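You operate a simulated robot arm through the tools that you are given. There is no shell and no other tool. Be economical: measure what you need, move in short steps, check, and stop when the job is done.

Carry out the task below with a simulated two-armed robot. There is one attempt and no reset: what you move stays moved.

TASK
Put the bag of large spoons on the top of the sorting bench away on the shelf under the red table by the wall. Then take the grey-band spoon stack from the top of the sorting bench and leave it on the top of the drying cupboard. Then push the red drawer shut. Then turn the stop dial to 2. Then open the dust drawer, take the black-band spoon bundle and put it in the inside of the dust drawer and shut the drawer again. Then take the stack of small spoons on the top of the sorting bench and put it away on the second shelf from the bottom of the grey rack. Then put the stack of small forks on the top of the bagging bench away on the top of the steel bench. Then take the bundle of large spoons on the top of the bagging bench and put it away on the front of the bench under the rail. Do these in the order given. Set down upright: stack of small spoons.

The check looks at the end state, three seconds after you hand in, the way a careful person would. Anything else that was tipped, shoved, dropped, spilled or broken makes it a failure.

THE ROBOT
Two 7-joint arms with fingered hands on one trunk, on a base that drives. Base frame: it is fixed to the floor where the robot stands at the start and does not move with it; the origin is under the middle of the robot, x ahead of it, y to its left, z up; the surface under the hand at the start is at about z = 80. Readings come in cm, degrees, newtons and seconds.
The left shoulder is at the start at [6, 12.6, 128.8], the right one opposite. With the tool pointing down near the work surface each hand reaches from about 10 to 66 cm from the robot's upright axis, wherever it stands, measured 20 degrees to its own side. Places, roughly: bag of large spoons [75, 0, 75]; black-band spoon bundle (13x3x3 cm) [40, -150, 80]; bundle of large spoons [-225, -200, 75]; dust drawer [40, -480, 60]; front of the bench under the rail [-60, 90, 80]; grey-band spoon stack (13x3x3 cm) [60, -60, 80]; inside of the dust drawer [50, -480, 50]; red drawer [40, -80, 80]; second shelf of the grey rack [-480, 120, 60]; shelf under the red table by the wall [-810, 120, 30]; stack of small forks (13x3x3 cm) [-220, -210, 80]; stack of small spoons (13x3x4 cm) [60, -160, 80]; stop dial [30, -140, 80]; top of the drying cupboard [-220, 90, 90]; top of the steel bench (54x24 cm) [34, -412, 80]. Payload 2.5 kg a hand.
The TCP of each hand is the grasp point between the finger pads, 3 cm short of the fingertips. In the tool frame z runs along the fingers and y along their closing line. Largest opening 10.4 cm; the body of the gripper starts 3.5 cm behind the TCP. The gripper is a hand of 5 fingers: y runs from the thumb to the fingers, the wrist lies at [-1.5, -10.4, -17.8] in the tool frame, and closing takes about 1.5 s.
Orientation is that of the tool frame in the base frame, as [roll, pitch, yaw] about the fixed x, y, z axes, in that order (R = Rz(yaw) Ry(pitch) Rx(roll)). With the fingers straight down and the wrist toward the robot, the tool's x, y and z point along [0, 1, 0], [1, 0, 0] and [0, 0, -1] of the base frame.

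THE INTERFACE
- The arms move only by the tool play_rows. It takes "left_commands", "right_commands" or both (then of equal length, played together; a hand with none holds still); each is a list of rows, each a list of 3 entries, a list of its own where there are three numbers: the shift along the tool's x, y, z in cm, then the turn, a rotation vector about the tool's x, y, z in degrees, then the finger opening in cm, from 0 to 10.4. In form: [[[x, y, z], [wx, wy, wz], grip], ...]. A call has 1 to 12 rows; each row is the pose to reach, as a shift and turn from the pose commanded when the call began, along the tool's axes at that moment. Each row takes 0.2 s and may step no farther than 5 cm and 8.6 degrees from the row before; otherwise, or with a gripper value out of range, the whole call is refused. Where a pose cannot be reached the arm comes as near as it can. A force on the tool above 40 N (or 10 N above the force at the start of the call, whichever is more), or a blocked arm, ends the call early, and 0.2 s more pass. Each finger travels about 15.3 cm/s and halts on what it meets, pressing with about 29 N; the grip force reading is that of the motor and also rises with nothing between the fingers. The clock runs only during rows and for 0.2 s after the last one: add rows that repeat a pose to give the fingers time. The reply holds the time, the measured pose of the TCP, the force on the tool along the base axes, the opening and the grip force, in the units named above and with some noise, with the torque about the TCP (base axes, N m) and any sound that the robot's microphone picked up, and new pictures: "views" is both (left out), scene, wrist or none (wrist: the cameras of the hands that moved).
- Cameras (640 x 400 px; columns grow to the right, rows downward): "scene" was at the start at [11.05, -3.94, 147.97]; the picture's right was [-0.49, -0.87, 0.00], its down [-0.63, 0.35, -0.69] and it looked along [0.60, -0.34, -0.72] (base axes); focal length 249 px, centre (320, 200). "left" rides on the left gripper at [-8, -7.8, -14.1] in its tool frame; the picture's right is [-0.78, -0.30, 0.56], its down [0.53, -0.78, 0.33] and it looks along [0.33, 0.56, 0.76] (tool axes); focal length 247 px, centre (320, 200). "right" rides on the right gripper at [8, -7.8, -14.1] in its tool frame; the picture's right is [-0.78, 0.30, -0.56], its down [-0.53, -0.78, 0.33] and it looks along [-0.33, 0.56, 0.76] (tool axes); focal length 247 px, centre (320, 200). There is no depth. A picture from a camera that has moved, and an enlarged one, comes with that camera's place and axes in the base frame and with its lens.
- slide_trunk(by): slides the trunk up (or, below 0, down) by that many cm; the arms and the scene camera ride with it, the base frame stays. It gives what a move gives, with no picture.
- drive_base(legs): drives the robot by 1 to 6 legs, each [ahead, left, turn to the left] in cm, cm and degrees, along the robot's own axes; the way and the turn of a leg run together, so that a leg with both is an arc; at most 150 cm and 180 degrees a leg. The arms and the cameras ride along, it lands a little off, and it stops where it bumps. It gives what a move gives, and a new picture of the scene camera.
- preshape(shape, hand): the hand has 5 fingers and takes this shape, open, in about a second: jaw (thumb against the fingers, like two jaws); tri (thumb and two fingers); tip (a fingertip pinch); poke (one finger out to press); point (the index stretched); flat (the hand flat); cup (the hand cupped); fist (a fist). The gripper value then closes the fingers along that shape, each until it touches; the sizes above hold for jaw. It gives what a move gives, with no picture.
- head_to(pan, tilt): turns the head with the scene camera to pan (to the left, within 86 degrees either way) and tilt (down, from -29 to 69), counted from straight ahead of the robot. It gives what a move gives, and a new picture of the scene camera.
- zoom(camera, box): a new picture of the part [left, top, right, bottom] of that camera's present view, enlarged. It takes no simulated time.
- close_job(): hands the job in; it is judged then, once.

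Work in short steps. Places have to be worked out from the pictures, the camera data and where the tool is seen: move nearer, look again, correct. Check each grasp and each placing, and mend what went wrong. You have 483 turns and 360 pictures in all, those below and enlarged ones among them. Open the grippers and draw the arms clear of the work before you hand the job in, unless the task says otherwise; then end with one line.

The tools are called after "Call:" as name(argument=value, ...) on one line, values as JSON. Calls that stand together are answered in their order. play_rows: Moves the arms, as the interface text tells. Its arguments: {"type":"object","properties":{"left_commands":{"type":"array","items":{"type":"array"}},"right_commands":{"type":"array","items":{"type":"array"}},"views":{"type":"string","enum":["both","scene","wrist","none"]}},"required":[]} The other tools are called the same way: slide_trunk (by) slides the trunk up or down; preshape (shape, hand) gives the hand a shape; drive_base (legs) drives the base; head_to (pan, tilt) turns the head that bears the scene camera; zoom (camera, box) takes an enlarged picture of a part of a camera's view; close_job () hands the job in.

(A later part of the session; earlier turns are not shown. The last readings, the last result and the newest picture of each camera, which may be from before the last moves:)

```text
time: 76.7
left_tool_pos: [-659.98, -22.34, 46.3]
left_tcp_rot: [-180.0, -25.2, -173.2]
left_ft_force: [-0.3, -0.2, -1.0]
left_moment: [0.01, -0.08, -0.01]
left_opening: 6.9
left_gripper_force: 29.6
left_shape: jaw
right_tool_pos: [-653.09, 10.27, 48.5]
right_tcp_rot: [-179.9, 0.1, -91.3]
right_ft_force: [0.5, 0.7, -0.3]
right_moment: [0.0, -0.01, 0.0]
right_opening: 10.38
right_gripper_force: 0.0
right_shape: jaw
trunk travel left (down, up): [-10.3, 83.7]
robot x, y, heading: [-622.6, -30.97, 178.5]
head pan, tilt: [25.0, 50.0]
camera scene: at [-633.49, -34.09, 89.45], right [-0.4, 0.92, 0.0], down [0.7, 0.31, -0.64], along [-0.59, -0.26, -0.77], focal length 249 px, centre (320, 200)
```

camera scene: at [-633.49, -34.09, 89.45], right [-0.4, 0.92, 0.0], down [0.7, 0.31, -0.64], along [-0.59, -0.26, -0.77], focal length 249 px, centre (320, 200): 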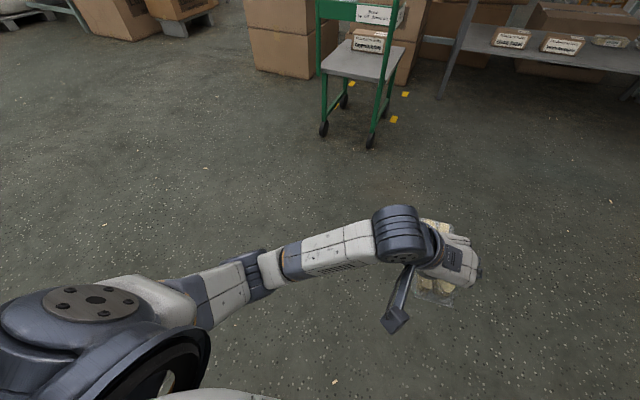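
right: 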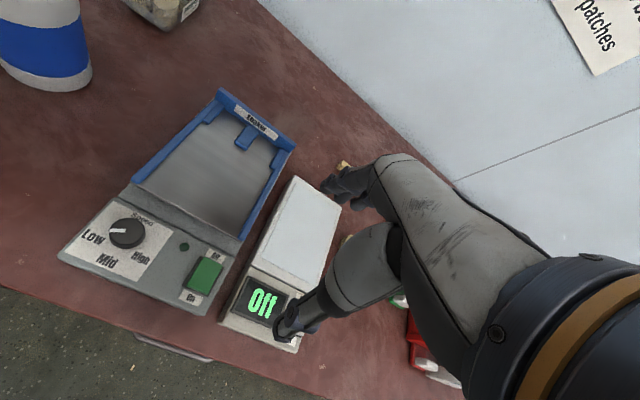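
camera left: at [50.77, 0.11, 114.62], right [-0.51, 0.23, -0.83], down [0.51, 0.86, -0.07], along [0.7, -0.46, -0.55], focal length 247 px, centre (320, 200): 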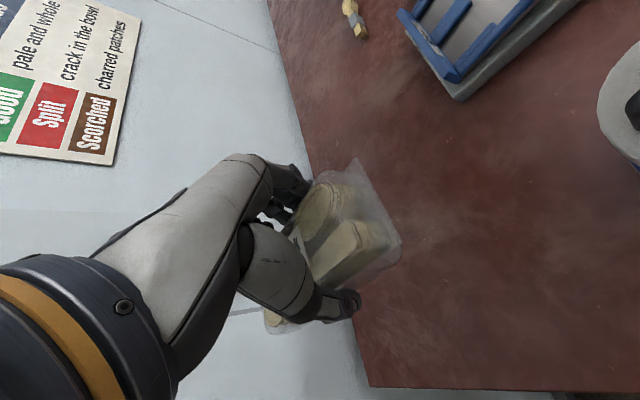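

Now extend the left arm in smaller steps and tuck the right arm back and up.

Call:
play_rows(left_commands=[[[2.5, -2.4, 1.2], [0, 0, 0], 4.5], [[5, -4.8, 2.4], [0, 0, 0], 4.5], [[7.5, -7.2, 3.6], [0, 0, 0], 4.5], [[10, -9.6, 4.8], [0, 0, 0], 4.5], [[12.5, -12, 5.9], [0, 0, 0], 4.5], [[12.5, -12, 5.9], [0, 0, 0], 4.5]], right_commands=[[[1, -3, -3.5], [0, 0, 0], 10.4], [[2, -6, -7], [0, 0, 0], 10.4], [[3, -9, -10.5], [0, 0, 0], 10.4], [[4, -12, -14], [0, 0, 0], 10.4], [[5, -15, -17.5], [0, 0, 0], 10.4], [[6, -17, -20], [0, 0, 0], 10.4]], views="scene")

```text
time: 78.2
left_tool_pos: [-672.45, -35.8, 46.18]
left_tcp_rot: [179.9, -25.0, -173.1]
left_ft_force: [0.1, 0.2, -1.5]
left_moment: [0.05, -0.04, 0.0]
left_opening: 6.9
left_gripper_force: 29.0
left_shape: jaw
right_tool_pos: [-636.84, 2.67, 64.82]
right_tcp_rot: [-169.1, -6.3, -87.2]
right_ft_force: [0.1, 0.2, -0.8]
right_moment: [0.01, -0.03, 0.02]
right_opening: 10.36
right_gripper_force: 0.0
right_shape: jaw
trunk travel left (down, up): [-10.3, 83.7]
robot x, y, heading: [-622.19, -31.44, 178.7]
head pan, tilt: [25.0, 50.0]
stopped in row 6 (right hand): the arm was blocked; the commanded pose is now the measured one
camera scene: at [-633.49, -34.09, 89.45], right [-0.4, 0.92, 0.0], down [0.7, 0.31, -0.64], along [-0.59, -0.26, -0.77], focal length 249 px, centre (320, 200)
```

scene: 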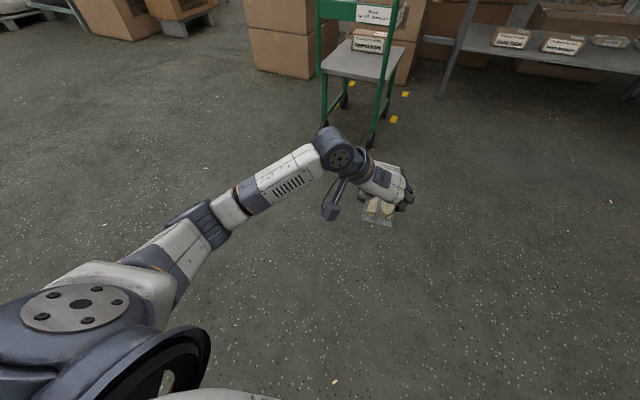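

Right arm touched itself but is tucked fine; left elbow stays within ~28 cm. I drive nearer to the red table and look at the shelf closely before choosing the spot.

Call:
drive_base(legs=[[90, 0, 0], [65, 10, 0], [0, 0, -75]])

Call:
head_to(pan=0, tilt=30)

```text
time: 82.4
left_tool_pos: [-756.01, -32.34, 45.89]
left_tcp_rot: [-180.0, -24.9, -175.3]
left_ft_force: [0.3, 0.1, -0.7]
left_moment: [0.04, -0.05, 0.05]
left_opening: 6.9
left_gripper_force: 28.9
left_shape: jaw
right_tool_pos: [-721.47, 5.09, 64.74]
right_tcp_rot: [-169.1, -6.2, -87.5]
right_ft_force: [0.5, 0.0, 0.3]
right_moment: [0.01, 0.01, 0.03]
right_opening: 10.39
right_gripper_force: 0.1
right_shape: jaw
trunk travel left (down, up): [-10.3, 83.7]
robot x, y, heading: [-707.34, -28.79, 178.4]
head pan, tilt: [25.0, 50.0]
stopped in leg 1: the robot was blocked; the commanded pose is now the measured one
camera scene: at [-718.14, -31.7, 89.44], right [-0.4, 0.92, 0.0], down [0.7, 0.3, -0.64], along [-0.59, -0.26, -0.77], focal length 249 px, centre (320, 200)
```

scene: 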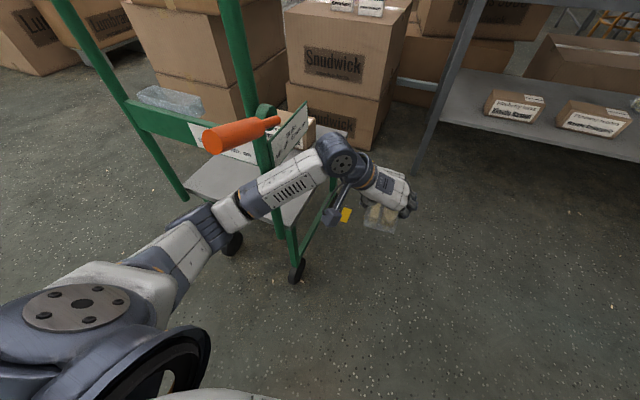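

```text
time: 83.3
left_tool_pos: [-756.15, -32.36, 45.83]
left_tcp_rot: [180.0, -24.8, -175.2]
left_ft_force: [0.3, 0.0, -1.7]
left_moment: [0.02, -0.05, -0.04]
left_opening: 6.9
left_gripper_force: 28.7
left_shape: jaw
right_tool_pos: [-721.52, 5.07, 64.84]
right_tcp_rot: [-169.1, -6.3, -87.7]
right_ft_force: [-0.3, -1.2, 0.2]
right_moment: [0.02, 0.0, -0.01]
right_opening: 10.37
right_gripper_force: 0.1
right_shape: jaw
trunk travel left (down, up): [-10.3, 83.7]
robot x, y, heading: [-707.5, -28.99, 178.4]
head pan, tilt: [0.0, 30.0]
camera scene: at [-720.14, -28.38, 92.41], right [0.03, 1.0, 0.0], down [0.5, -0.01, -0.87], along [-0.87, 0.02, -0.5], focal length 249 px, centre (320, 200)
```

scene: 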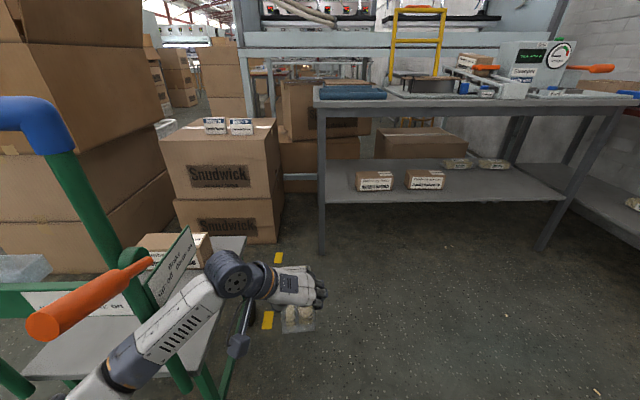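

My left elbow touched the green cart; I back off and shift right, then check whether it moved.

Call:
drive_base(legs=[[-20, 0, 0], [0, -45, 0]])

Call:
head_to(pan=40, tilt=35)

```text
time: 87.2
left_tool_pos: [-735.04, 12.2, 45.76]
left_tcp_rot: [-179.9, -24.8, -175.3]
left_ft_force: [0.0, 0.2, -0.5]
left_moment: [0.01, -0.04, -0.01]
left_opening: 6.9
left_gripper_force: 29.4
left_shape: jaw
right_tool_pos: [-700.44, 49.65, 64.85]
right_tcp_rot: [-169.0, -6.4, -87.8]
right_ft_force: [0.1, 0.6, 0.0]
right_moment: [-0.01, 0.02, -0.01]
right_opening: 10.36
right_gripper_force: 0.0
right_shape: jaw
trunk travel left (down, up): [-10.3, 83.7]
robot x, y, heading: [-686.06, 15.99, 178.5]
head pan, tilt: [0.0, 30.0]
camera scene: at [-699.18, 16.17, 92.4], right [0.03, 1.0, 0.0], down [0.5, -0.01, -0.87], along [-0.87, 0.02, -0.5], focal length 249 px, centre (320, 200)
```

scene: 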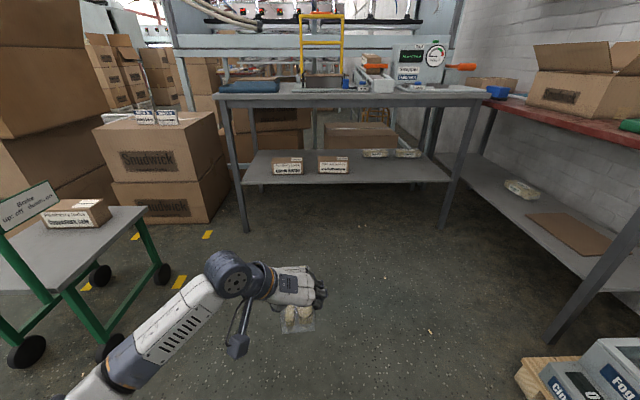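

```text
time: 88.3
left_tool_pos: [-735.08, 12.27, 45.66]
left_tcp_rot: [179.9, -24.8, -175.4]
left_ft_force: [-1.2, -0.9, -0.4]
left_moment: [0.0, -0.02, 0.03]
left_opening: 6.91
left_gripper_force: 29.3
left_shape: jaw
right_tool_pos: [-700.46, 49.55, 64.8]
right_tcp_rot: [-169.0, -6.2, -87.7]
right_ft_force: [-0.6, -0.6, 0.0]
right_moment: [0.0, -0.02, 0.01]
right_opening: 10.39
right_gripper_force: 0.1
right_shape: jaw
trunk travel left (down, up): [-10.3, 83.7]
robot x, y, heading: [-685.87, 15.83, 178.3]
head pan, tilt: [40.0, 35.0]
camera scene: at [-697.05, 10.45, 91.62], right [-0.62, 0.78, 0.0], down [0.45, 0.36, -0.82], along [-0.64, -0.51, -0.57], focal length 249 px, centre (320, 200)
```

scene: 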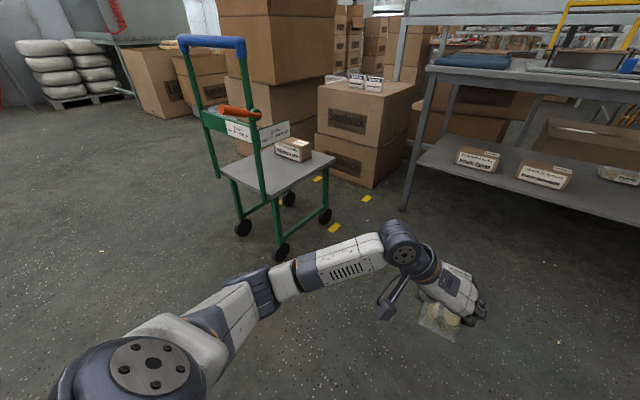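

The cart is where it was. I go ahead 60 cm, turn to face the red table, and shift left in front of it.

Call:
drive_base(legs=[[60, 0, 0], [0, 0, -75], [0, 25, 0]])

Call:
head_to(pan=0, tilt=35)

```text
time: 96.4
left_tool_pos: [-787.11, 57.89, 45.63]
left_tcp_rot: [-180.0, -24.8, 109.8]
left_ft_force: [0.3, 0.1, -2.1]
left_moment: [-0.05, -0.04, -0.03]
left_opening: 6.91
left_gripper_force: 29.3
left_shape: jaw
right_tool_pos: [-741.95, 34.23, 64.73]
right_tcp_rot: [-169.1, -6.2, -162.6]
right_ft_force: [-0.1, 1.1, 0.4]
right_moment: [-0.02, 0.0, 0.0]
right_opening: 10.39
right_gripper_force: 0.1
right_shape: jaw
trunk travel left (down, up): [-10.3, 83.7]
robot x, y, heading: [-770.74, 11.87, 103.5]
head pan, tilt: [40.0, 35.0]
camera scene: at [-778.94, 20.71, 91.62], right [0.6, 0.8, 0.0], down [0.46, -0.34, -0.82], along [-0.66, 0.49, -0.57], focal length 249 px, centre (320, 200)
```

scene: 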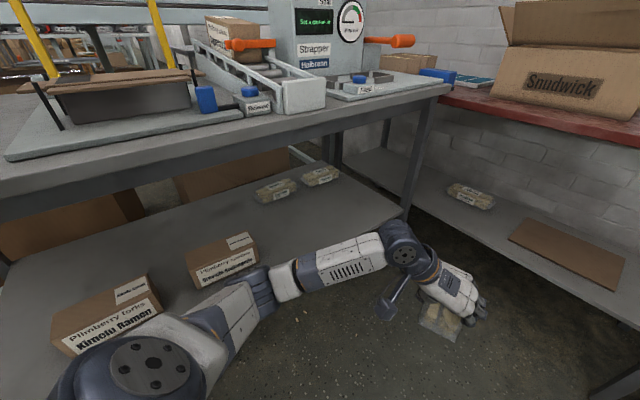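

```text
time: 97.5
left_tool_pos: [-787.07, 57.85, 45.73]
left_tcp_rot: [-180.0, -24.8, 109.8]
left_ft_force: [-0.5, -0.1, -1.4]
left_moment: [-0.03, -0.03, -0.01]
left_opening: 6.89
left_gripper_force: 29.3
left_shape: jaw
right_tool_pos: [-742.08, 34.15, 64.68]
right_tcp_rot: [-169.1, -6.3, -162.6]
right_ft_force: [-0.1, 0.8, 0.8]
right_moment: [0.02, 0.0, -0.02]
right_opening: 10.36
right_gripper_force: 0.2
right_shape: jaw
trunk travel left (down, up): [-10.3, 83.7]
robot x, y, heading: [-770.99, 11.84, 103.4]
head pan, tilt: [0.0, 35.0]
camera scene: at [-773.92, 24.02, 91.62], right [0.97, 0.23, 0.0], down [0.13, -0.56, -0.82], along [-0.19, 0.8, -0.57], focal length 249 px, centre (320, 200)
```

scene: 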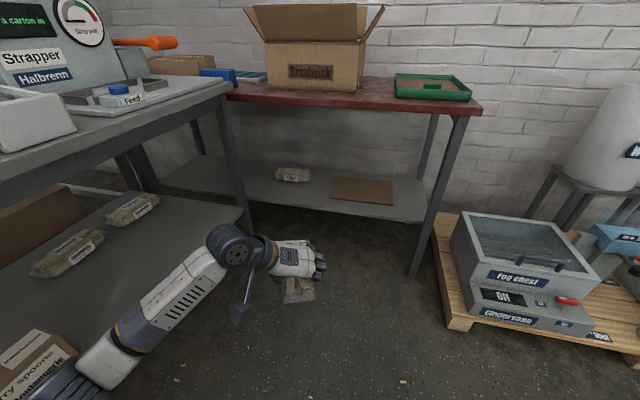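

Shelf top ≈ z 31, front y≈103; existing bag x -819..-802, sheet x -791..-764. I'll put the bag in the gap at x≈-796.5, turned to point along +y. I yaw the tool -20°, lower the trunk 7 and drive in part way.

Call:
play_rows(left_commands=[[[0, 0, 0], [-2.8, 0, 6], 4.5], [[0, 0, 0], [-5.6, 0, 12], 4.5], [[0, 0, 0], [-8.4, 0, 18], 4.5], [[0, 0, 0], [-8.4, 0, 18], 4.5]], views="none")

Call:
slide_trunk(by=-7)

Call:
drive_base(legs=[[35, -5, 1.5]])

Call:
head_to(pan=10, tilt=45)

```text
time: 98.5
left_tool_pos: [-787.12, 57.82, 45.77]
left_tcp_rot: [179.9, -24.8, 89.9]
left_ft_force: [-0.1, 0.3, -0.4]
left_moment: [-0.05, -0.01, 0.0]
left_opening: 6.91
left_gripper_force: 28.8
left_shape: jaw
right_tool_pos: [-742.05, 34.17, 64.72]
right_tcp_rot: [-169.1, -6.3, -162.6]
right_ft_force: [0.3, 0.6, -0.1]
right_moment: [0.02, 0.0, -0.04]
right_opening: 10.38
right_gripper_force: 0.1
right_shape: jaw
trunk travel left (down, up): [-10.3, 83.7]
robot x, y, heading: [-771.01, 11.35, 103.6]
head pan, tilt: [0.0, 35.0]
```

```text
time: 99.5
left_tool_pos: [-787.08, 57.87, 38.72]
left_tcp_rot: [179.8, -24.8, 90.0]
left_ft_force: [-0.4, 1.1, -1.3]
left_moment: [-0.07, 0.01, 0.01]
left_opening: 6.89
left_gripper_force: 29.7
left_shape: jaw
right_tool_pos: [-742.11, 34.13, 57.82]
right_tcp_rot: [-169.0, -6.3, -162.5]
right_ft_force: [-0.3, 0.9, -0.5]
right_moment: [0.01, 0.03, -0.01]
right_opening: 10.37
right_gripper_force: 0.0
right_shape: jaw
trunk travel left (down, up): [-3.3, 90.7]
robot x, y, heading: [-770.79, 11.61, 103.6]
head pan, tilt: [0.0, 35.0]
```

```text
time: 101.8
left_tool_pos: [-791.94, 92.17, 38.71]
left_tcp_rot: [179.9, -24.9, 91.6]
left_ft_force: [0.0, 0.4, -0.5]
left_moment: [-0.08, 0.0, 0.01]
left_opening: 6.89
left_gripper_force: 29.5
left_shape: jaw
right_tool_pos: [-746.18, 69.68, 57.79]
right_tcp_rot: [-168.9, -6.3, -161.0]
right_ft_force: [0.3, 0.7, 0.1]
right_moment: [0.02, 0.0, -0.03]
right_opening: 10.38
right_gripper_force: 0.1
right_shape: jaw
trunk travel left (down, up): [-3.3, 90.7]
robot x, y, heading: [-774.49, 46.49, 105.0]
head pan, tilt: [0.0, 35.0]
camera scene: at [-777.87, 58.67, 84.62], right [0.97, 0.26, 0.0], down [0.15, -0.55, -0.82], along [-0.21, 0.79, -0.57], focal length 249 px, centre (320, 200)
```

scene: 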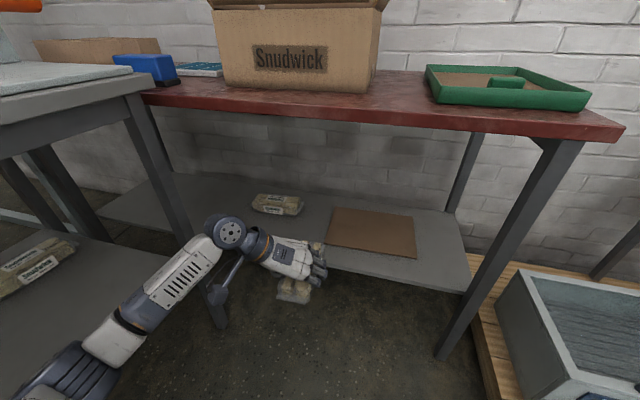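

```text
time: 102.5
left_tool_pos: [-791.99, 92.21, 38.84]
left_tcp_rot: [179.9, -24.7, 91.5]
left_ft_force: [0.9, 0.9, -1.5]
left_moment: [-0.05, 0.04, -0.02]
left_opening: 6.88
left_gripper_force: 29.0
left_shape: jaw
right_tool_pos: [-746.25, 69.67, 57.89]
right_tcp_rot: [-169.0, -6.3, -161.1]
right_ft_force: [-0.1, -0.6, 0.8]
right_moment: [-0.03, 0.01, -0.01]
right_opening: 10.37
right_gripper_force: 0.0
right_shape: jaw
trunk travel left (down, up): [-3.3, 90.7]
robot x, y, heading: [-774.66, 46.6, 104.9]
head pan, tilt: [10.0, 45.0]
camera scene: at [-779.03, 57.54, 83.14], right [0.91, 0.42, 0.0], down [0.3, -0.64, -0.71], along [-0.3, 0.64, -0.71], focal length 249 px, centre (320, 200)
```

scene: 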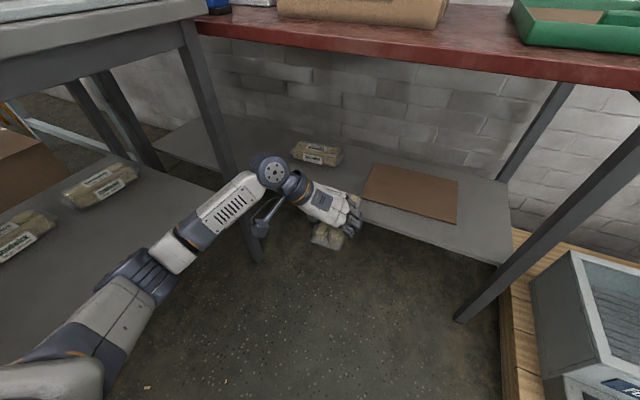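

Gap confirmed. Drive in the remaining ~21 cm in two small legs.

Call:
drive_base(legs=[[11, -1, 0], [10.7, 0, 0]])

Call:
zoom(camera="left", box=[0, 0, 640, 400])

```text
time: 103.8
left_tool_pos: [-793.84, 102.02, 38.85]
left_tcp_rot: [-179.7, -24.7, 92.3]
left_ft_force: [0.1, -0.6, -1.7]
left_moment: [-0.05, -0.04, 0.0]
left_opening: 6.92
left_gripper_force: 28.9
left_shape: jaw
right_tool_pos: [-747.74, 80.29, 57.55]
right_tcp_rot: [-169.2, -6.6, -160.1]
right_ft_force: [0.2, -0.2, 0.2]
right_moment: [-0.03, 0.0, 0.0]
right_opening: 10.38
right_gripper_force: 0.1
right_shape: jaw
trunk travel left (down, up): [-3.3, 90.7]
robot x, y, heading: [-775.76, 56.49, 105.8]
head pan, tilt: [10.0, 45.0]
stopped in leg 1: the robot was blocked; the commanded pose is now the measured one
camera scene: at [-780.11, 67.65, 83.23], right [0.9, 0.44, -0.01], down [0.3, -0.64, -0.71], along [-0.31, 0.64, -0.71], focal length 249 px, centre (320, 200)
```

scene: 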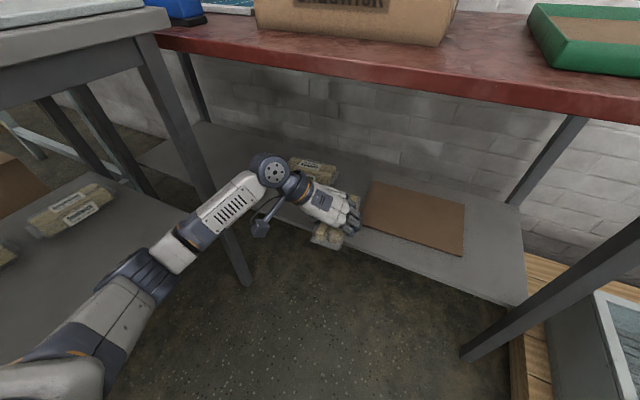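

```text
1.00 times, centred on (320, 200) of left (not enlarged: the box is as wide or as high as the picture)
camera zoom: at [-800.89, 88.52, 48.34], right [-0.28, -0.48, -0.83], down [-0.8, 0.59, -0.08], along [0.53, 0.64, -0.55], focal length 247 px, centre (320, 200)
```

zoom: 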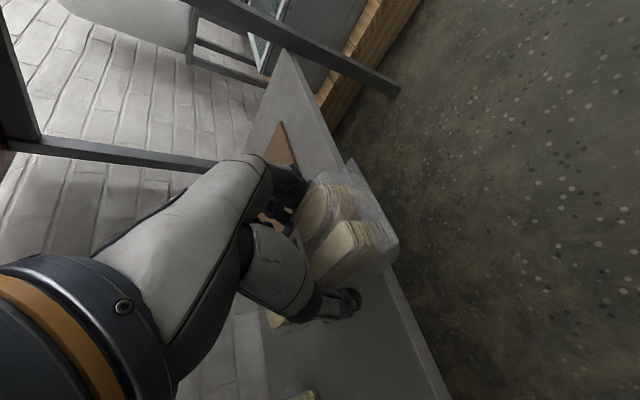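

Something blocked the base at y=56; I look down to the right to find what touches.

Call:
head_to(pan=-50, tilt=55)

```text
time: 105.1
left_tool_pos: [-793.71, 102.12, 38.88]
left_tcp_rot: [-179.6, -24.9, 92.2]
left_ft_force: [-0.4, -0.2, -1.5]
left_moment: [-0.04, 0.0, 0.01]
left_opening: 6.89
left_gripper_force: 28.8
left_shape: jaw
right_tool_pos: [-747.72, 80.3, 57.64]
right_tcp_rot: [-169.3, -6.6, -160.2]
right_ft_force: [0.5, -0.1, 0.1]
right_moment: [-0.01, 0.01, -0.01]
right_opening: 10.37
right_gripper_force: 0.0
right_shape: jaw
trunk travel left (down, up): [-3.3, 90.7]
robot x, y, heading: [-775.83, 56.23, 105.6]
head pan, tilt: [-50.0, 55.0]
camera scene: at [-772.47, 66.23, 81.77], right [0.83, -0.56, -0.01], down [-0.47, -0.68, -0.57], along [0.32, 0.48, -0.82], focal length 249 px, centre (320, 200)
```

scene: 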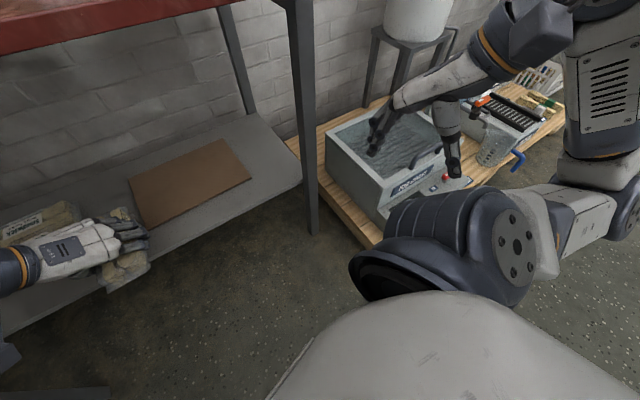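

The rotation suggests my left elbow met the grey bench. I back off slightly and extend the arm instead, which straightens the elbow inward.

Call:
drive_base(legs=[[-2, -2, 0]])

Call:
play_rows(left_commands=[[[2.4, -1, 1.1], [0, 0, 0], 4.5], [[4.8, -2, 2.2], [0, 0, 0], 4.5], [[7.2, -3, 3.3], [0, 0, 0], 4.5], [[9.6, -4, 4.4], [0, 0, 0], 4.5], [[11.9, -4.7, 5.5], [0, 0, 0], 4.5]], views="wrist")

Call:
head_to(pan=15, tilt=50)

```text
time: 105.9
left_tool_pos: [-791.51, 100.67, 38.68]
left_tcp_rot: [179.8, -24.8, 92.3]
left_ft_force: [0.2, 0.8, -0.4]
left_moment: [-0.07, -0.01, -0.02]
left_opening: 6.89
left_gripper_force: 29.2
left_shape: jaw
right_tool_pos: [-745.55, 78.9, 57.73]
right_tcp_rot: [-169.0, -6.3, -160.3]
right_ft_force: [0.1, -0.8, 1.0]
right_moment: [0.01, 0.01, 0.04]
right_opening: 10.37
right_gripper_force: 0.1
right_shape: jaw
trunk travel left (down, up): [-3.3, 90.7]
robot x, y, heading: [-773.58, 55.19, 105.8]
head pan, tilt: [-50.0, 55.0]
camera scene: at [-770.48, 64.91, 81.79], right [0.83, -0.56, 0.0], down [-0.46, -0.68, -0.57], along [0.32, 0.47, -0.82], focal length 249 px, centre (320, 200)
```

scene: 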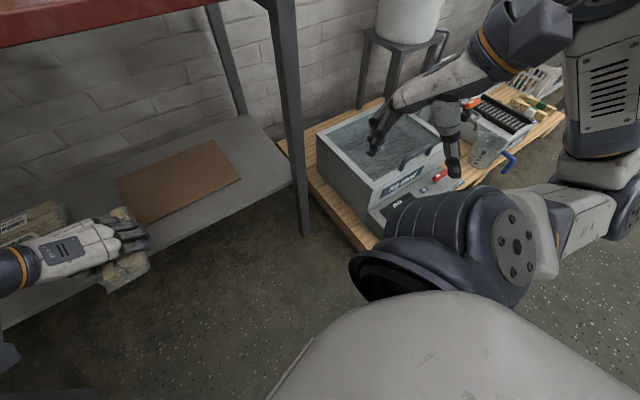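

```text
time: 107.1
left_tool_pos: [-796.24, 113.1, 38.64]
left_tcp_rot: [179.9, -24.9, 92.1]
left_ft_force: [-0.3, -0.2, -1.4]
left_moment: [-0.08, 0.0, -0.01]
left_opening: 6.89
left_gripper_force: 29.1
left_shape: jaw
left hand out of reach, approached as far as the arm can: row 5
right_tool_pos: [-745.49, 78.99, 57.81]
right_tcp_rot: [-169.0, -6.2, -160.3]
right_ft_force: [0.3, 0.1, 0.1]
right_moment: [0.0, -0.03, -0.01]
right_opening: 10.37
right_gripper_force: 0.0
right_shape: jaw
trunk travel left (down, up): [-3.3, 90.7]
robot x, y, heading: [-773.33, 55.06, 105.7]
head pan, tilt: [-50.0, 55.0]
camera left: at [-803.46, 99.56, 48.0], right [-0.28, -0.48, -0.83], down [-0.8, 0.6, -0.08], along [0.53, 0.64, -0.55], focal length 247 px, centre (320, 200)
```

left: 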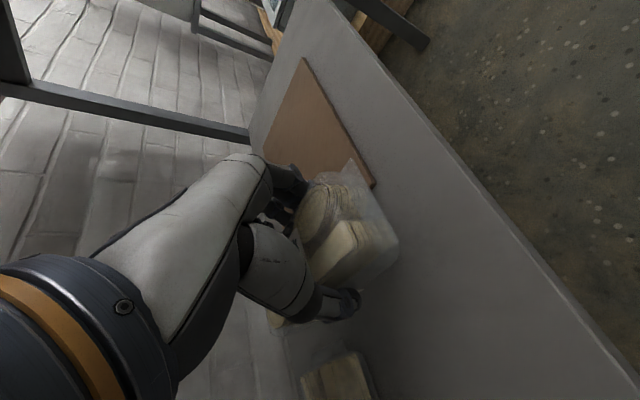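

```text
time: 108.5
left_tool_pos: [-796.36, 113.08, 38.69]
left_tcp_rot: [179.8, -24.8, 92.2]
left_ft_force: [-0.3, 0.3, -1.0]
left_moment: [-0.01, -0.01, -0.01]
left_opening: 6.88
left_gripper_force: 28.9
left_shape: jaw
right_tool_pos: [-745.4, 78.93, 57.71]
right_tcp_rot: [-169.1, -6.3, -160.3]
right_ft_force: [0.3, 0.4, -0.2]
right_moment: [-0.02, -0.02, 0.0]
right_opening: 10.37
right_gripper_force: 0.0
right_shape: jaw
trunk travel left (down, up): [-3.3, 90.7]
robot x, y, heading: [-773.65, 54.96, 105.9]
head pan, tilt: [15.0, 50.0]
camera scene: at [-778.47, 65.58, 82.45], right [0.86, 0.51, 0.0], down [0.39, -0.66, -0.64], along [-0.33, 0.55, -0.77], focal length 249 px, centre (320, 200)
```

scene: 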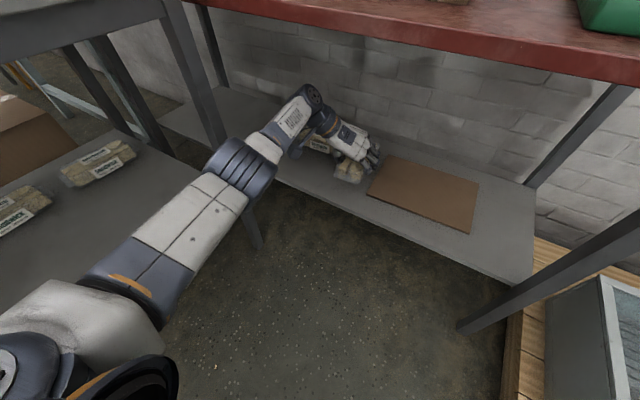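

Positioned over the gap. Lower via trunk until contact.

Call:
slide_trunk(by=-3.2)

Call:
zoom(camera="left", box=[200, 50, 520, 400])

```text
time: 109.2
left_tool_pos: [-796.43, 112.99, 35.29]
left_tcp_rot: [179.8, -24.9, 92.3]
left_ft_force: [0.4, -0.1, 0.0]
left_moment: [-0.07, -0.01, 0.01]
left_opening: 6.9
left_gripper_force: 29.2
left_shape: jaw
right_tool_pos: [-745.49, 78.88, 54.58]
right_tcp_rot: [-169.1, -6.2, -160.3]
right_ft_force: [0.3, -0.2, 0.0]
right_moment: [0.04, 0.01, -0.02]
right_opening: 10.38
right_gripper_force: 0.0
right_shape: jaw
trunk travel left (down, up): [-0.1, 93.9]
robot x, y, heading: [-773.54, 54.9, 105.9]
head pan, tilt: [15.0, 50.0]
```

```text
1.14 times, centred on (360, 225) of left
camera zoom: at [-803.49, 99.53, 44.78], right [-0.28, -0.48, -0.83], down [-0.8, 0.59, -0.08], along [0.53, 0.64, -0.55], focal length 282 px, centre (274, 171)
```

zoom: 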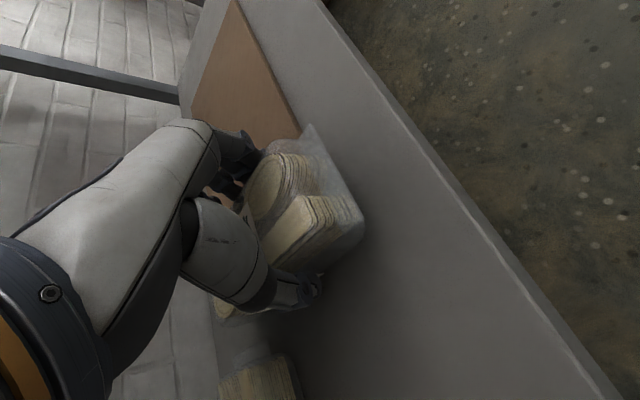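

No contact yet (force ~0); lower by arm in half-centimetre steps.

Call:
play_rows(left_commands=[[[-0.21, 0, 0.45], [0, 0, 0], 4.5], [[-0.42, 0, 0.9], [0, 0, 0], 4.5]], views="none")

Call:
play_rows(left_commands=[[[-0.21, 0, 0.45], [0, 0, 0], 4.5]], views="none")

Call:
play_rows(left_commands=[[[-0.21, 0, 0.45], [0, 0, 0], 4.5]], views="wrist")

```text
time: 109.8
left_tool_pos: [-796.23, 112.92, 34.36]
left_tcp_rot: [-180.0, -24.7, 92.2]
left_ft_force: [0.0, 0.7, -0.6]
left_moment: [0.04, 0.05, 0.05]
left_opening: 6.87
left_gripper_force: 28.9
left_shape: jaw
right_tool_pos: [-745.51, 78.97, 54.68]
right_tcp_rot: [-168.9, -6.3, -160.4]
right_ft_force: [-0.3, 0.2, -0.2]
right_moment: [0.0, -0.01, 0.02]
right_opening: 10.38
right_gripper_force: 0.1
right_shape: jaw
trunk travel left (down, up): [-0.1, 93.9]
robot x, y, heading: [-773.65, 55.33, 105.8]
head pan, tilt: [15.0, 50.0]
```

```text
time: 110.2
left_tool_pos: [-796.31, 112.97, 34.02]
left_tcp_rot: [179.9, -25.0, 92.2]
left_ft_force: [-1.0, -1.9, 7.0]
left_moment: [0.1, 0.28, 0.12]
left_opening: 6.89
left_gripper_force: 29.0
left_shape: jaw
right_tool_pos: [-745.45, 78.89, 54.64]
right_tcp_rot: [-169.1, -6.4, -160.3]
right_ft_force: [-0.2, -0.3, 0.2]
right_moment: [-0.01, 0.02, 0.0]
right_opening: 10.38
right_gripper_force: 0.1
right_shape: jaw
trunk travel left (down, up): [-0.1, 93.9]
robot x, y, heading: [-773.64, 55.32, 105.7]
head pan, tilt: [15.0, 50.0]
```

```text
time: 110.7
left_tool_pos: [-796.15, 112.8, 33.91]
left_tcp_rot: [179.8, -25.5, 92.3]
left_ft_force: [-2.2, -4.3, 22.5]
left_moment: [0.17, 0.32, 0.3]
left_opening: 6.77
left_gripper_force: 29.5
left_shape: jaw
left hand out of reach, approached as far as the arm can: row 1
right_tool_pos: [-745.45, 78.78, 54.71]
right_tcp_rot: [-169.3, -6.3, -160.2]
right_ft_force: [0.0, -0.3, -0.6]
right_moment: [-0.02, 0.02, -0.01]
right_opening: 10.39
right_gripper_force: 0.0
right_shape: jaw
trunk travel left (down, up): [-0.1, 93.9]
robot x, y, heading: [-773.46, 55.33, 105.8]
head pan, tilt: [15.0, 50.0]
camera left: at [-803.37, 99.23, 43.19], right [-0.28, -0.47, -0.84], down [-0.8, 0.59, -0.07], along [0.53, 0.65, -0.54], focal length 247 px, centre (320, 200)
```

left: 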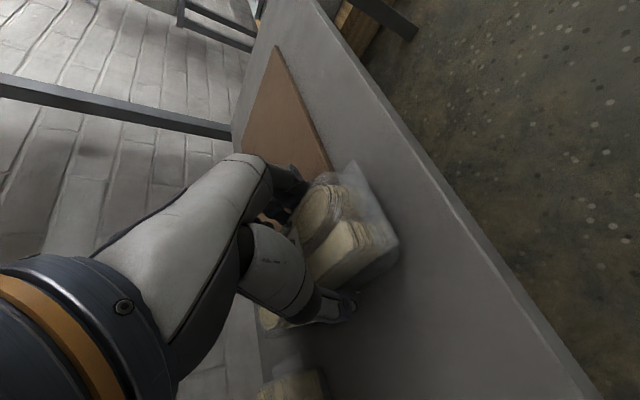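

Contact at z≈34. Ease off slightly, open to 8.6 and withdraw upward, keeping the fingers straight.

Call:
play_rows(left_commands=[[[0.15, 0, -0.35], [0, 0, 0], 4.5], [[0.15, 0, -0.35], [0, 0, 0], 8.6], [[0.15, 0, -0.35], [0, 0, 0], 8.6], [[0.15, 0, -0.35], [0, 0, 0], 8.6]], views="wrist")

```text
time: 111.7
left_tool_pos: [-796.3, 112.56, 33.63]
left_tcp_rot: [179.9, -24.6, 92.3]
left_ft_force: [0.3, -0.5, -0.7]
left_moment: [-0.01, -0.02, 0.01]
left_opening: 8.59
left_gripper_force: 0.1
left_shape: jaw
right_tool_pos: [-745.52, 78.79, 54.58]
right_tcp_rot: [-169.1, -6.3, -160.3]
right_ft_force: [-0.3, 0.8, 0.0]
right_moment: [0.02, 0.02, 0.01]
right_opening: 10.4
right_gripper_force: 0.0
right_shape: jaw
trunk travel left (down, up): [-0.1, 93.9]
robot x, y, heading: [-773.51, 54.89, 105.6]
head pan, tilt: [15.0, 50.0]
camera left: at [-803.38, 99.14, 43.11], right [-0.28, -0.48, -0.83], down [-0.8, 0.59, -0.08], along [0.53, 0.64, -0.55], focal length 247 px, centre (320, 200)
```

left: 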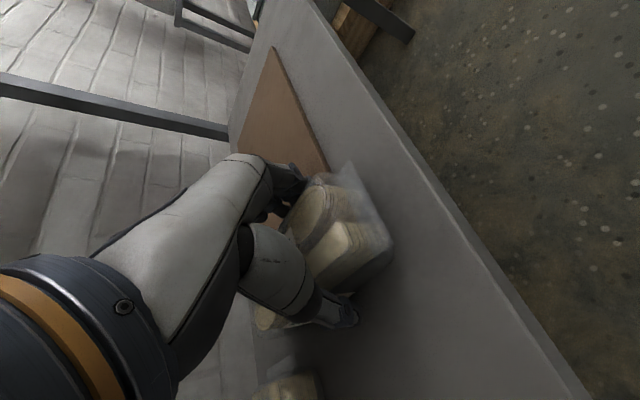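

Released. Withdraw along the finger axis, then check from the scene camera.

Call:
play_rows(left_commands=[[[0, 0, -2.5], [0, 0, 0], 8.6], [[0, 0, -5], [0, 0, 0], 8.6], [[0, 0, -8], [0, 0, 0], 8.6], [[-4, 0, -10], [0, 0, 0], 8.6], [[-8, 0, -12], [0, 0, 0], 8.6]], views="both")

```text
time: 112.8
left_tool_pos: [-795.78, 100.22, 41.3]
left_tcp_rot: [179.7, -24.6, 92.4]
left_ft_force: [0.2, 0.2, 0.5]
left_moment: [0.0, 0.02, 0.01]
left_opening: 8.6
left_gripper_force: 0.1
left_shape: jaw
right_tool_pos: [-745.56, 78.82, 54.63]
right_tcp_rot: [-169.1, -6.2, -160.2]
right_ft_force: [0.3, 0.0, -0.5]
right_moment: [0.02, 0.02, 0.0]
right_opening: 10.37
right_gripper_force: 0.1
right_shape: jaw
trunk travel left (down, up): [-0.1, 93.9]
robot x, y, heading: [-773.38, 55.15, 105.7]
head pan, tilt: [15.0, 50.0]
camera scene: at [-778.47, 65.58, 79.25], right [0.86, 0.51, 0.0], down [0.39, -0.66, -0.64], along [-0.33, 0.55, -0.77], focal length 249 px, centre (320, 200)
camera left: at [-802.91, 86.81, 50.66], right [-0.27, -0.48, -0.83], down [-0.8, 0.59, -0.08], along [0.53, 0.64, -0.55], focal length 247 px, centre (320, 200)
```

scene: 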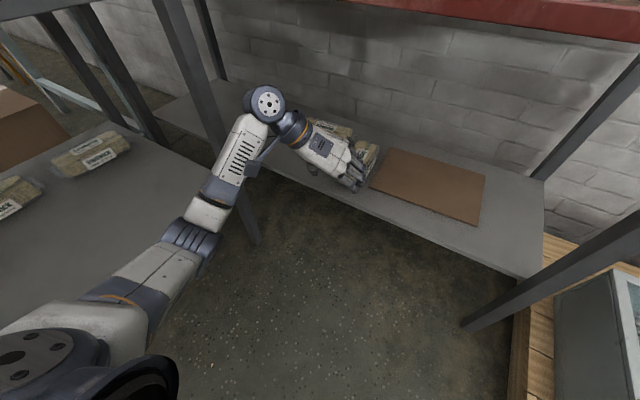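
left: 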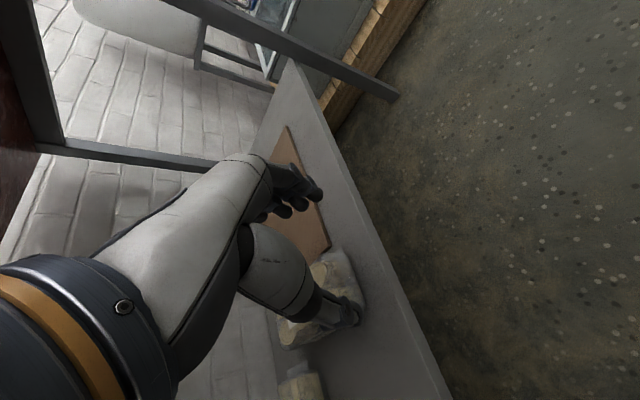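

The bag sits on the shelf. Drive out backward and take a look to confirm.

Call:
drive_base(legs=[[-40, 0, 0]])

Call:
zoom(camera="scene", box=[220, 0, 480, 180])

```text
time: 115.3
left_tool_pos: [-784.9, 61.68, 41.25]
left_tcp_rot: [179.9, -24.8, 92.3]
left_ft_force: [-0.1, 0.4, -0.3]
left_moment: [0.03, -0.01, 0.0]
left_opening: 8.59
left_gripper_force: 0.1
left_shape: jaw
right_tool_pos: [-734.68, 40.41, 54.57]
right_tcp_rot: [-169.1, -6.2, -160.3]
right_ft_force: [0.8, 0.1, -0.7]
right_moment: [0.0, -0.05, 0.01]
right_opening: 10.37
right_gripper_force: 0.0
right_shape: jaw
trunk travel left (down, up): [-0.1, 93.9]
robot x, y, heading: [-762.93, 16.66, 105.7]
head pan, tilt: [15.0, 50.0]
camera scene: at [-767.64, 27.05, 79.25], right [0.86, 0.51, 0.0], down [0.39, -0.66, -0.64], along [-0.33, 0.55, -0.77], focal length 249 px, centre (320, 200)
```

scene: 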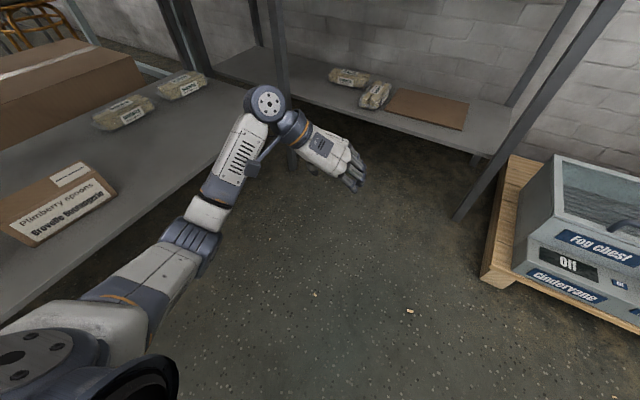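

```text
2.22 times, centred on (350, 90) of scene
camera zoom: at [-767.64, 27.05, 79.25], right [0.86, 0.51, 0.0], down [0.39, -0.66, -0.64], along [-0.33, 0.55, -0.77], focal length 553 px, centre (253, 444)
```

zoom: 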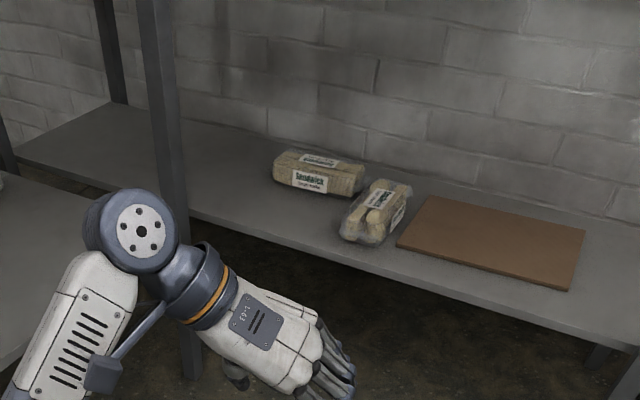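

Bag neatly in place. Raise the trunk, retract the left arm and straighten it, then turn toward +x and head back.

Call:
slide_trunk(by=40)

Call:
slide_trunk(by=34)

Call:
play_rows(left_commands=[[[-2.5, 0, -1.2], [0, -5, 0], 10.4], [[-5, 0, -2.4], [0, -10, 0], 10.4], [[-7.5, 0, -3.6], [0, -15, 0], 10.4], [[-10, 0, -4.8], [0, -20, 0], 10.4], [[-12.5, 0, -6], [0, -24.8, 0], 10.4]], views="none")

Call:
drive_base(legs=[[0, 0, -105.7]])

Call:
head_to(pan=0, tilt=20)

```text
time: 119.2
left_tool_pos: [-784.93, 61.88, 81.31]
left_tcp_rot: [-180.0, -24.8, 92.3]
left_ft_force: [0.1, 0.6, 0.0]
left_moment: [0.03, 0.02, -0.02]
left_opening: 8.59
left_gripper_force: 0.0
left_shape: jaw
right_tool_pos: [-734.53, 40.35, 94.6]
right_tcp_rot: [-169.0, -6.2, -160.1]
right_ft_force: [-0.2, -0.4, -0.3]
right_moment: [-0.02, 0.01, 0.0]
right_opening: 10.36
right_gripper_force: 0.0
right_shape: jaw
trunk travel left (down, up): [-40.1, 53.9]
robot x, y, heading: [-762.32, 16.79, 105.6]
head pan, tilt: [15.0, 50.0]
```

```text
time: 122.5
left_tool_pos: [-784.97, 61.85, 115.22]
left_tcp_rot: [179.9, -24.8, 92.3]
left_ft_force: [0.3, 0.4, -0.4]
left_moment: [0.03, 0.01, 0.02]
left_opening: 8.57
left_gripper_force: 0.2
left_shape: jaw
right_tool_pos: [-734.55, 40.35, 128.62]
right_tcp_rot: [-169.0, -6.4, -160.3]
right_ft_force: [0.2, 0.8, 0.8]
right_moment: [0.0, 0.02, -0.01]
right_opening: 10.37
right_gripper_force: 0.1
right_shape: jaw
trunk travel left (down, up): [-74.1, 19.9]
robot x, y, heading: [-762.25, 16.54, 105.8]
head pan, tilt: [15.0, 50.0]
```

```text
time: 123.7
left_tool_pos: [-784.47, 47.87, 115.54]
left_tcp_rot: [179.8, 0.1, 92.4]
left_ft_force: [0.0, 0.2, -0.4]
left_moment: [0.0, 0.0, -0.01]
left_opening: 10.4
left_gripper_force: 0.1
left_shape: jaw
right_tool_pos: [-734.73, 40.44, 128.63]
right_tcp_rot: [-169.1, -6.2, -160.2]
right_ft_force: [-0.9, 0.2, -0.5]
right_moment: [-0.03, 0.01, 0.02]
right_opening: 10.38
right_gripper_force: 0.1
right_shape: jaw
trunk travel left (down, up): [-74.1, 19.9]
robot x, y, heading: [-762.58, 16.8, 105.7]
head pan, tilt: [15.0, 50.0]
```

```text
time: 128.5
left_tool_pos: [-726.58, 29.28, 115.56]
left_tcp_rot: [179.9, 0.0, -13.1]
left_ft_force: [-0.8, 0.4, 0.4]
left_moment: [0.02, 0.04, -0.01]
left_opening: 10.38
left_gripper_force: 0.0
left_shape: jaw
right_tool_pos: [-747.14, -16.63, 128.57]
right_tcp_rot: [-169.0, -6.3, 94.4]
right_ft_force: [-0.2, -0.4, -0.3]
right_moment: [0.03, -0.02, 0.02]
right_opening: 10.36
right_gripper_force: 0.0
right_shape: jaw
trunk travel left (down, up): [-74.1, 19.9]
robot x, y, heading: [-762.86, 16.95, 0.4]
head pan, tilt: [15.0, 50.0]
camera scene: at [-751.19, 18.66, 153.25], right [0.27, -0.96, 0.0], down [-0.74, -0.2, -0.64], along [0.62, 0.17, -0.77], focal length 249 px, centre (320, 200)
```

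scene: 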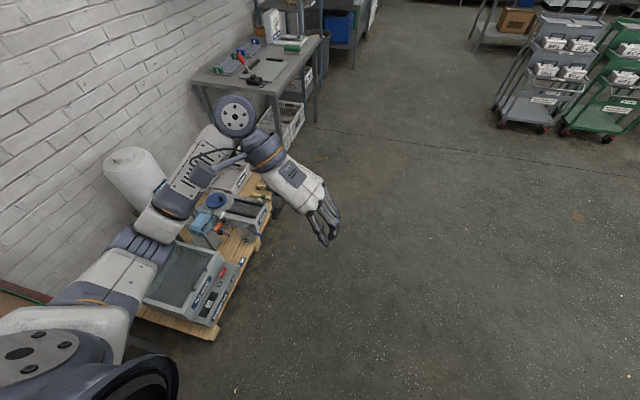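

```text
time: 129.5
left_tool_pos: [-726.54, 29.34, 115.52]
left_tcp_rot: [179.8, 0.0, -13.1]
left_ft_force: [-0.1, -0.5, 0.0]
left_moment: [0.0, 0.02, 0.01]
left_opening: 10.39
left_gripper_force: 0.1
left_shape: jaw
right_tool_pos: [-747.19, -16.65, 128.56]
right_tcp_rot: [-169.0, -6.3, 94.4]
right_ft_force: [-0.3, -0.3, 0.0]
right_moment: [0.02, 0.0, 0.01]
right_opening: 10.37
right_gripper_force: 0.1
right_shape: jaw
trunk travel left (down, up): [-74.1, 19.9]
robot x, y, heading: [-762.12, 16.45, 0.2]
head pan, tilt: [0.0, 20.0]
camera scene: at [-749.3, 16.68, 157.8], right [0.01, -1.0, 0.0], down [-0.34, 0.0, -0.94], along [0.94, 0.01, -0.34], focal length 249 px, centre (320, 200)
```

scene: 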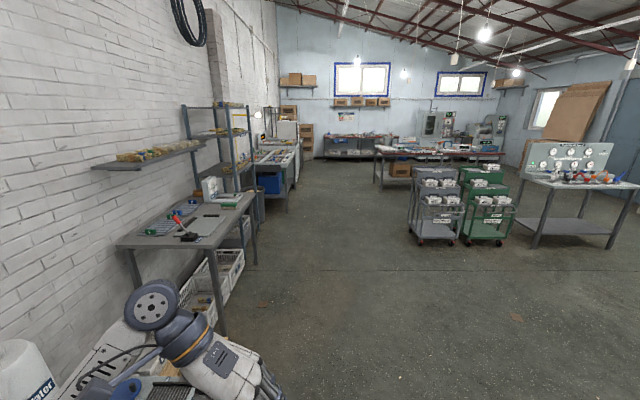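

Good overview of the way back. I drive back along y≈-20 to the sorting bench.

Call:
drive_base(legs=[[20, -37, 0], [140, 0, 0], [140, 0, 0], [140, 0, 0], [140, 0, 0], [110, 0, 0]])

```text
time: 163.7
left_tool_pos: [-35.5, -0.89, 115.54]
left_tcp_rot: [179.9, 0.0, -12.4]
left_ft_force: [0.3, -0.1, -0.6]
left_moment: [-0.01, -0.02, -0.01]
left_opening: 10.39
left_gripper_force: 0.0
left_shape: jaw
right_tool_pos: [-55.49, -47.01, 128.62]
right_tcp_rot: [-169.0, -6.3, 95.0]
right_ft_force: [-0.9, 0.2, 0.3]
right_moment: [0.03, 0.01, -0.02]
right_opening: 10.39
right_gripper_force: 0.2
right_shape: jaw
trunk travel left (down, up): [-74.1, 19.9]
robot x, y, heading: [-71.19, -13.88, 1.1]
head pan, tilt: [0.0, 20.0]
camera scene: at [-58.08, -13.83, 157.81], right [0.02, -1.0, 0.0], down [-0.34, -0.01, -0.94], along [0.94, 0.02, -0.34], focal length 249 px, centre (320, 200)
```

scene: 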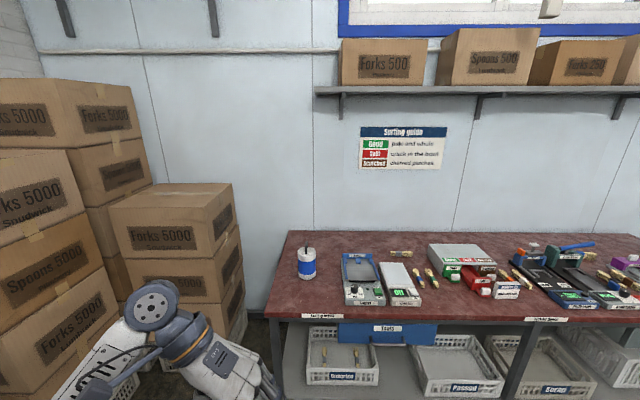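

Approach in front of the grey-band stack, staying back a little, and look down at it.

Call:
drive_base(legs=[[50, -30, -1.1]])

Call:
head_to(pan=-20, tilt=40)

Call:
zoom(camera="scene", box=[150, 100, 450, 300])

```text
time: 167.0
left_tool_pos: [15.1, -30.97, 115.63]
left_tcp_rot: [180.0, 0.1, -13.4]
left_ft_force: [-1.0, 0.3, 0.3]
left_moment: [-0.03, 0.01, 0.0]
left_opening: 10.39
left_gripper_force: 0.1
left_shape: jaw
right_tool_pos: [-5.84, -76.83, 128.58]
right_tcp_rot: [-169.1, -6.3, 94.1]
right_ft_force: [0.0, -1.1, 0.0]
right_moment: [-0.01, -0.01, 0.02]
right_opening: 10.37
right_gripper_force: 0.0
right_shape: jaw
trunk travel left (down, up): [-74.1, 19.9]
robot x, y, heading: [-21.15, -43.43, -0.0]
head pan, tilt: [0.0, 20.0]
camera scene: at [-7.71, -43.51, 157.8], right [0.0, -1.0, 0.0], down [-0.34, 0.0, -0.94], along [0.94, 0.0, -0.34], focal length 249 px, centre (320, 200)
```

scene: 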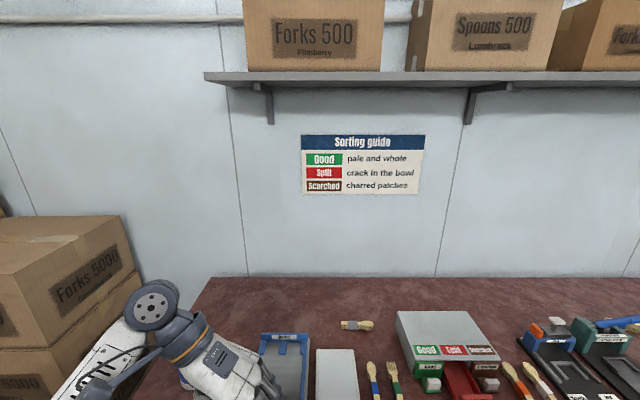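

```text
time: 167.8
left_tool_pos: [14.97, -30.99, 115.53]
left_tcp_rot: [179.9, 0.0, -13.4]
left_ft_force: [0.6, 0.7, 0.0]
left_moment: [0.02, 0.0, 0.02]
left_opening: 10.39
left_gripper_force: 0.0
left_shape: jaw
right_tool_pos: [-5.75, -76.88, 128.61]
right_tcp_rot: [-169.0, -6.2, 94.0]
right_ft_force: [0.3, -0.1, -0.5]
right_moment: [-0.02, -0.02, 0.01]
right_opening: 10.38
right_gripper_force: 0.0
right_shape: jaw
trunk travel left (down, up): [-74.1, 19.9]
robot x, y, heading: [-21.07, -43.15, 0.0]
head pan, tilt: [-20.0, 40.0]
camera scene: at [-9.06, -46.39, 154.67], right [-0.34, -0.94, 0.0], down [-0.6, 0.22, -0.77], along [0.72, -0.26, -0.64], focal length 249 px, centre (320, 200)
```

scene: 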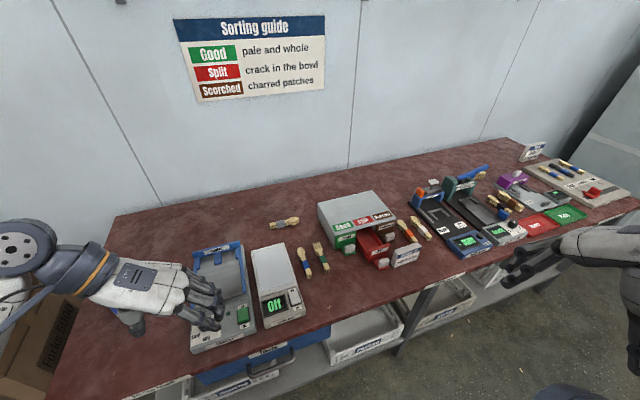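

```text
2.00 times, centred on (300, 200) of scene
camera zoom: at [-9.06, -46.39, 154.67], right [-0.34, -0.94, 0.0], down [-0.6, 0.22, -0.77], along [0.72, -0.26, -0.64], focal length 498 px, centre (360, 200)
```

zoom: 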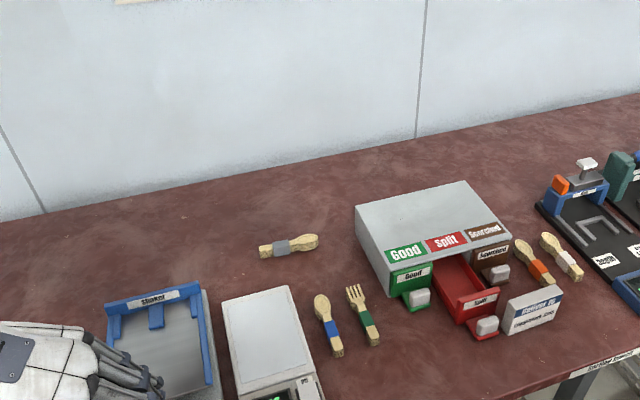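

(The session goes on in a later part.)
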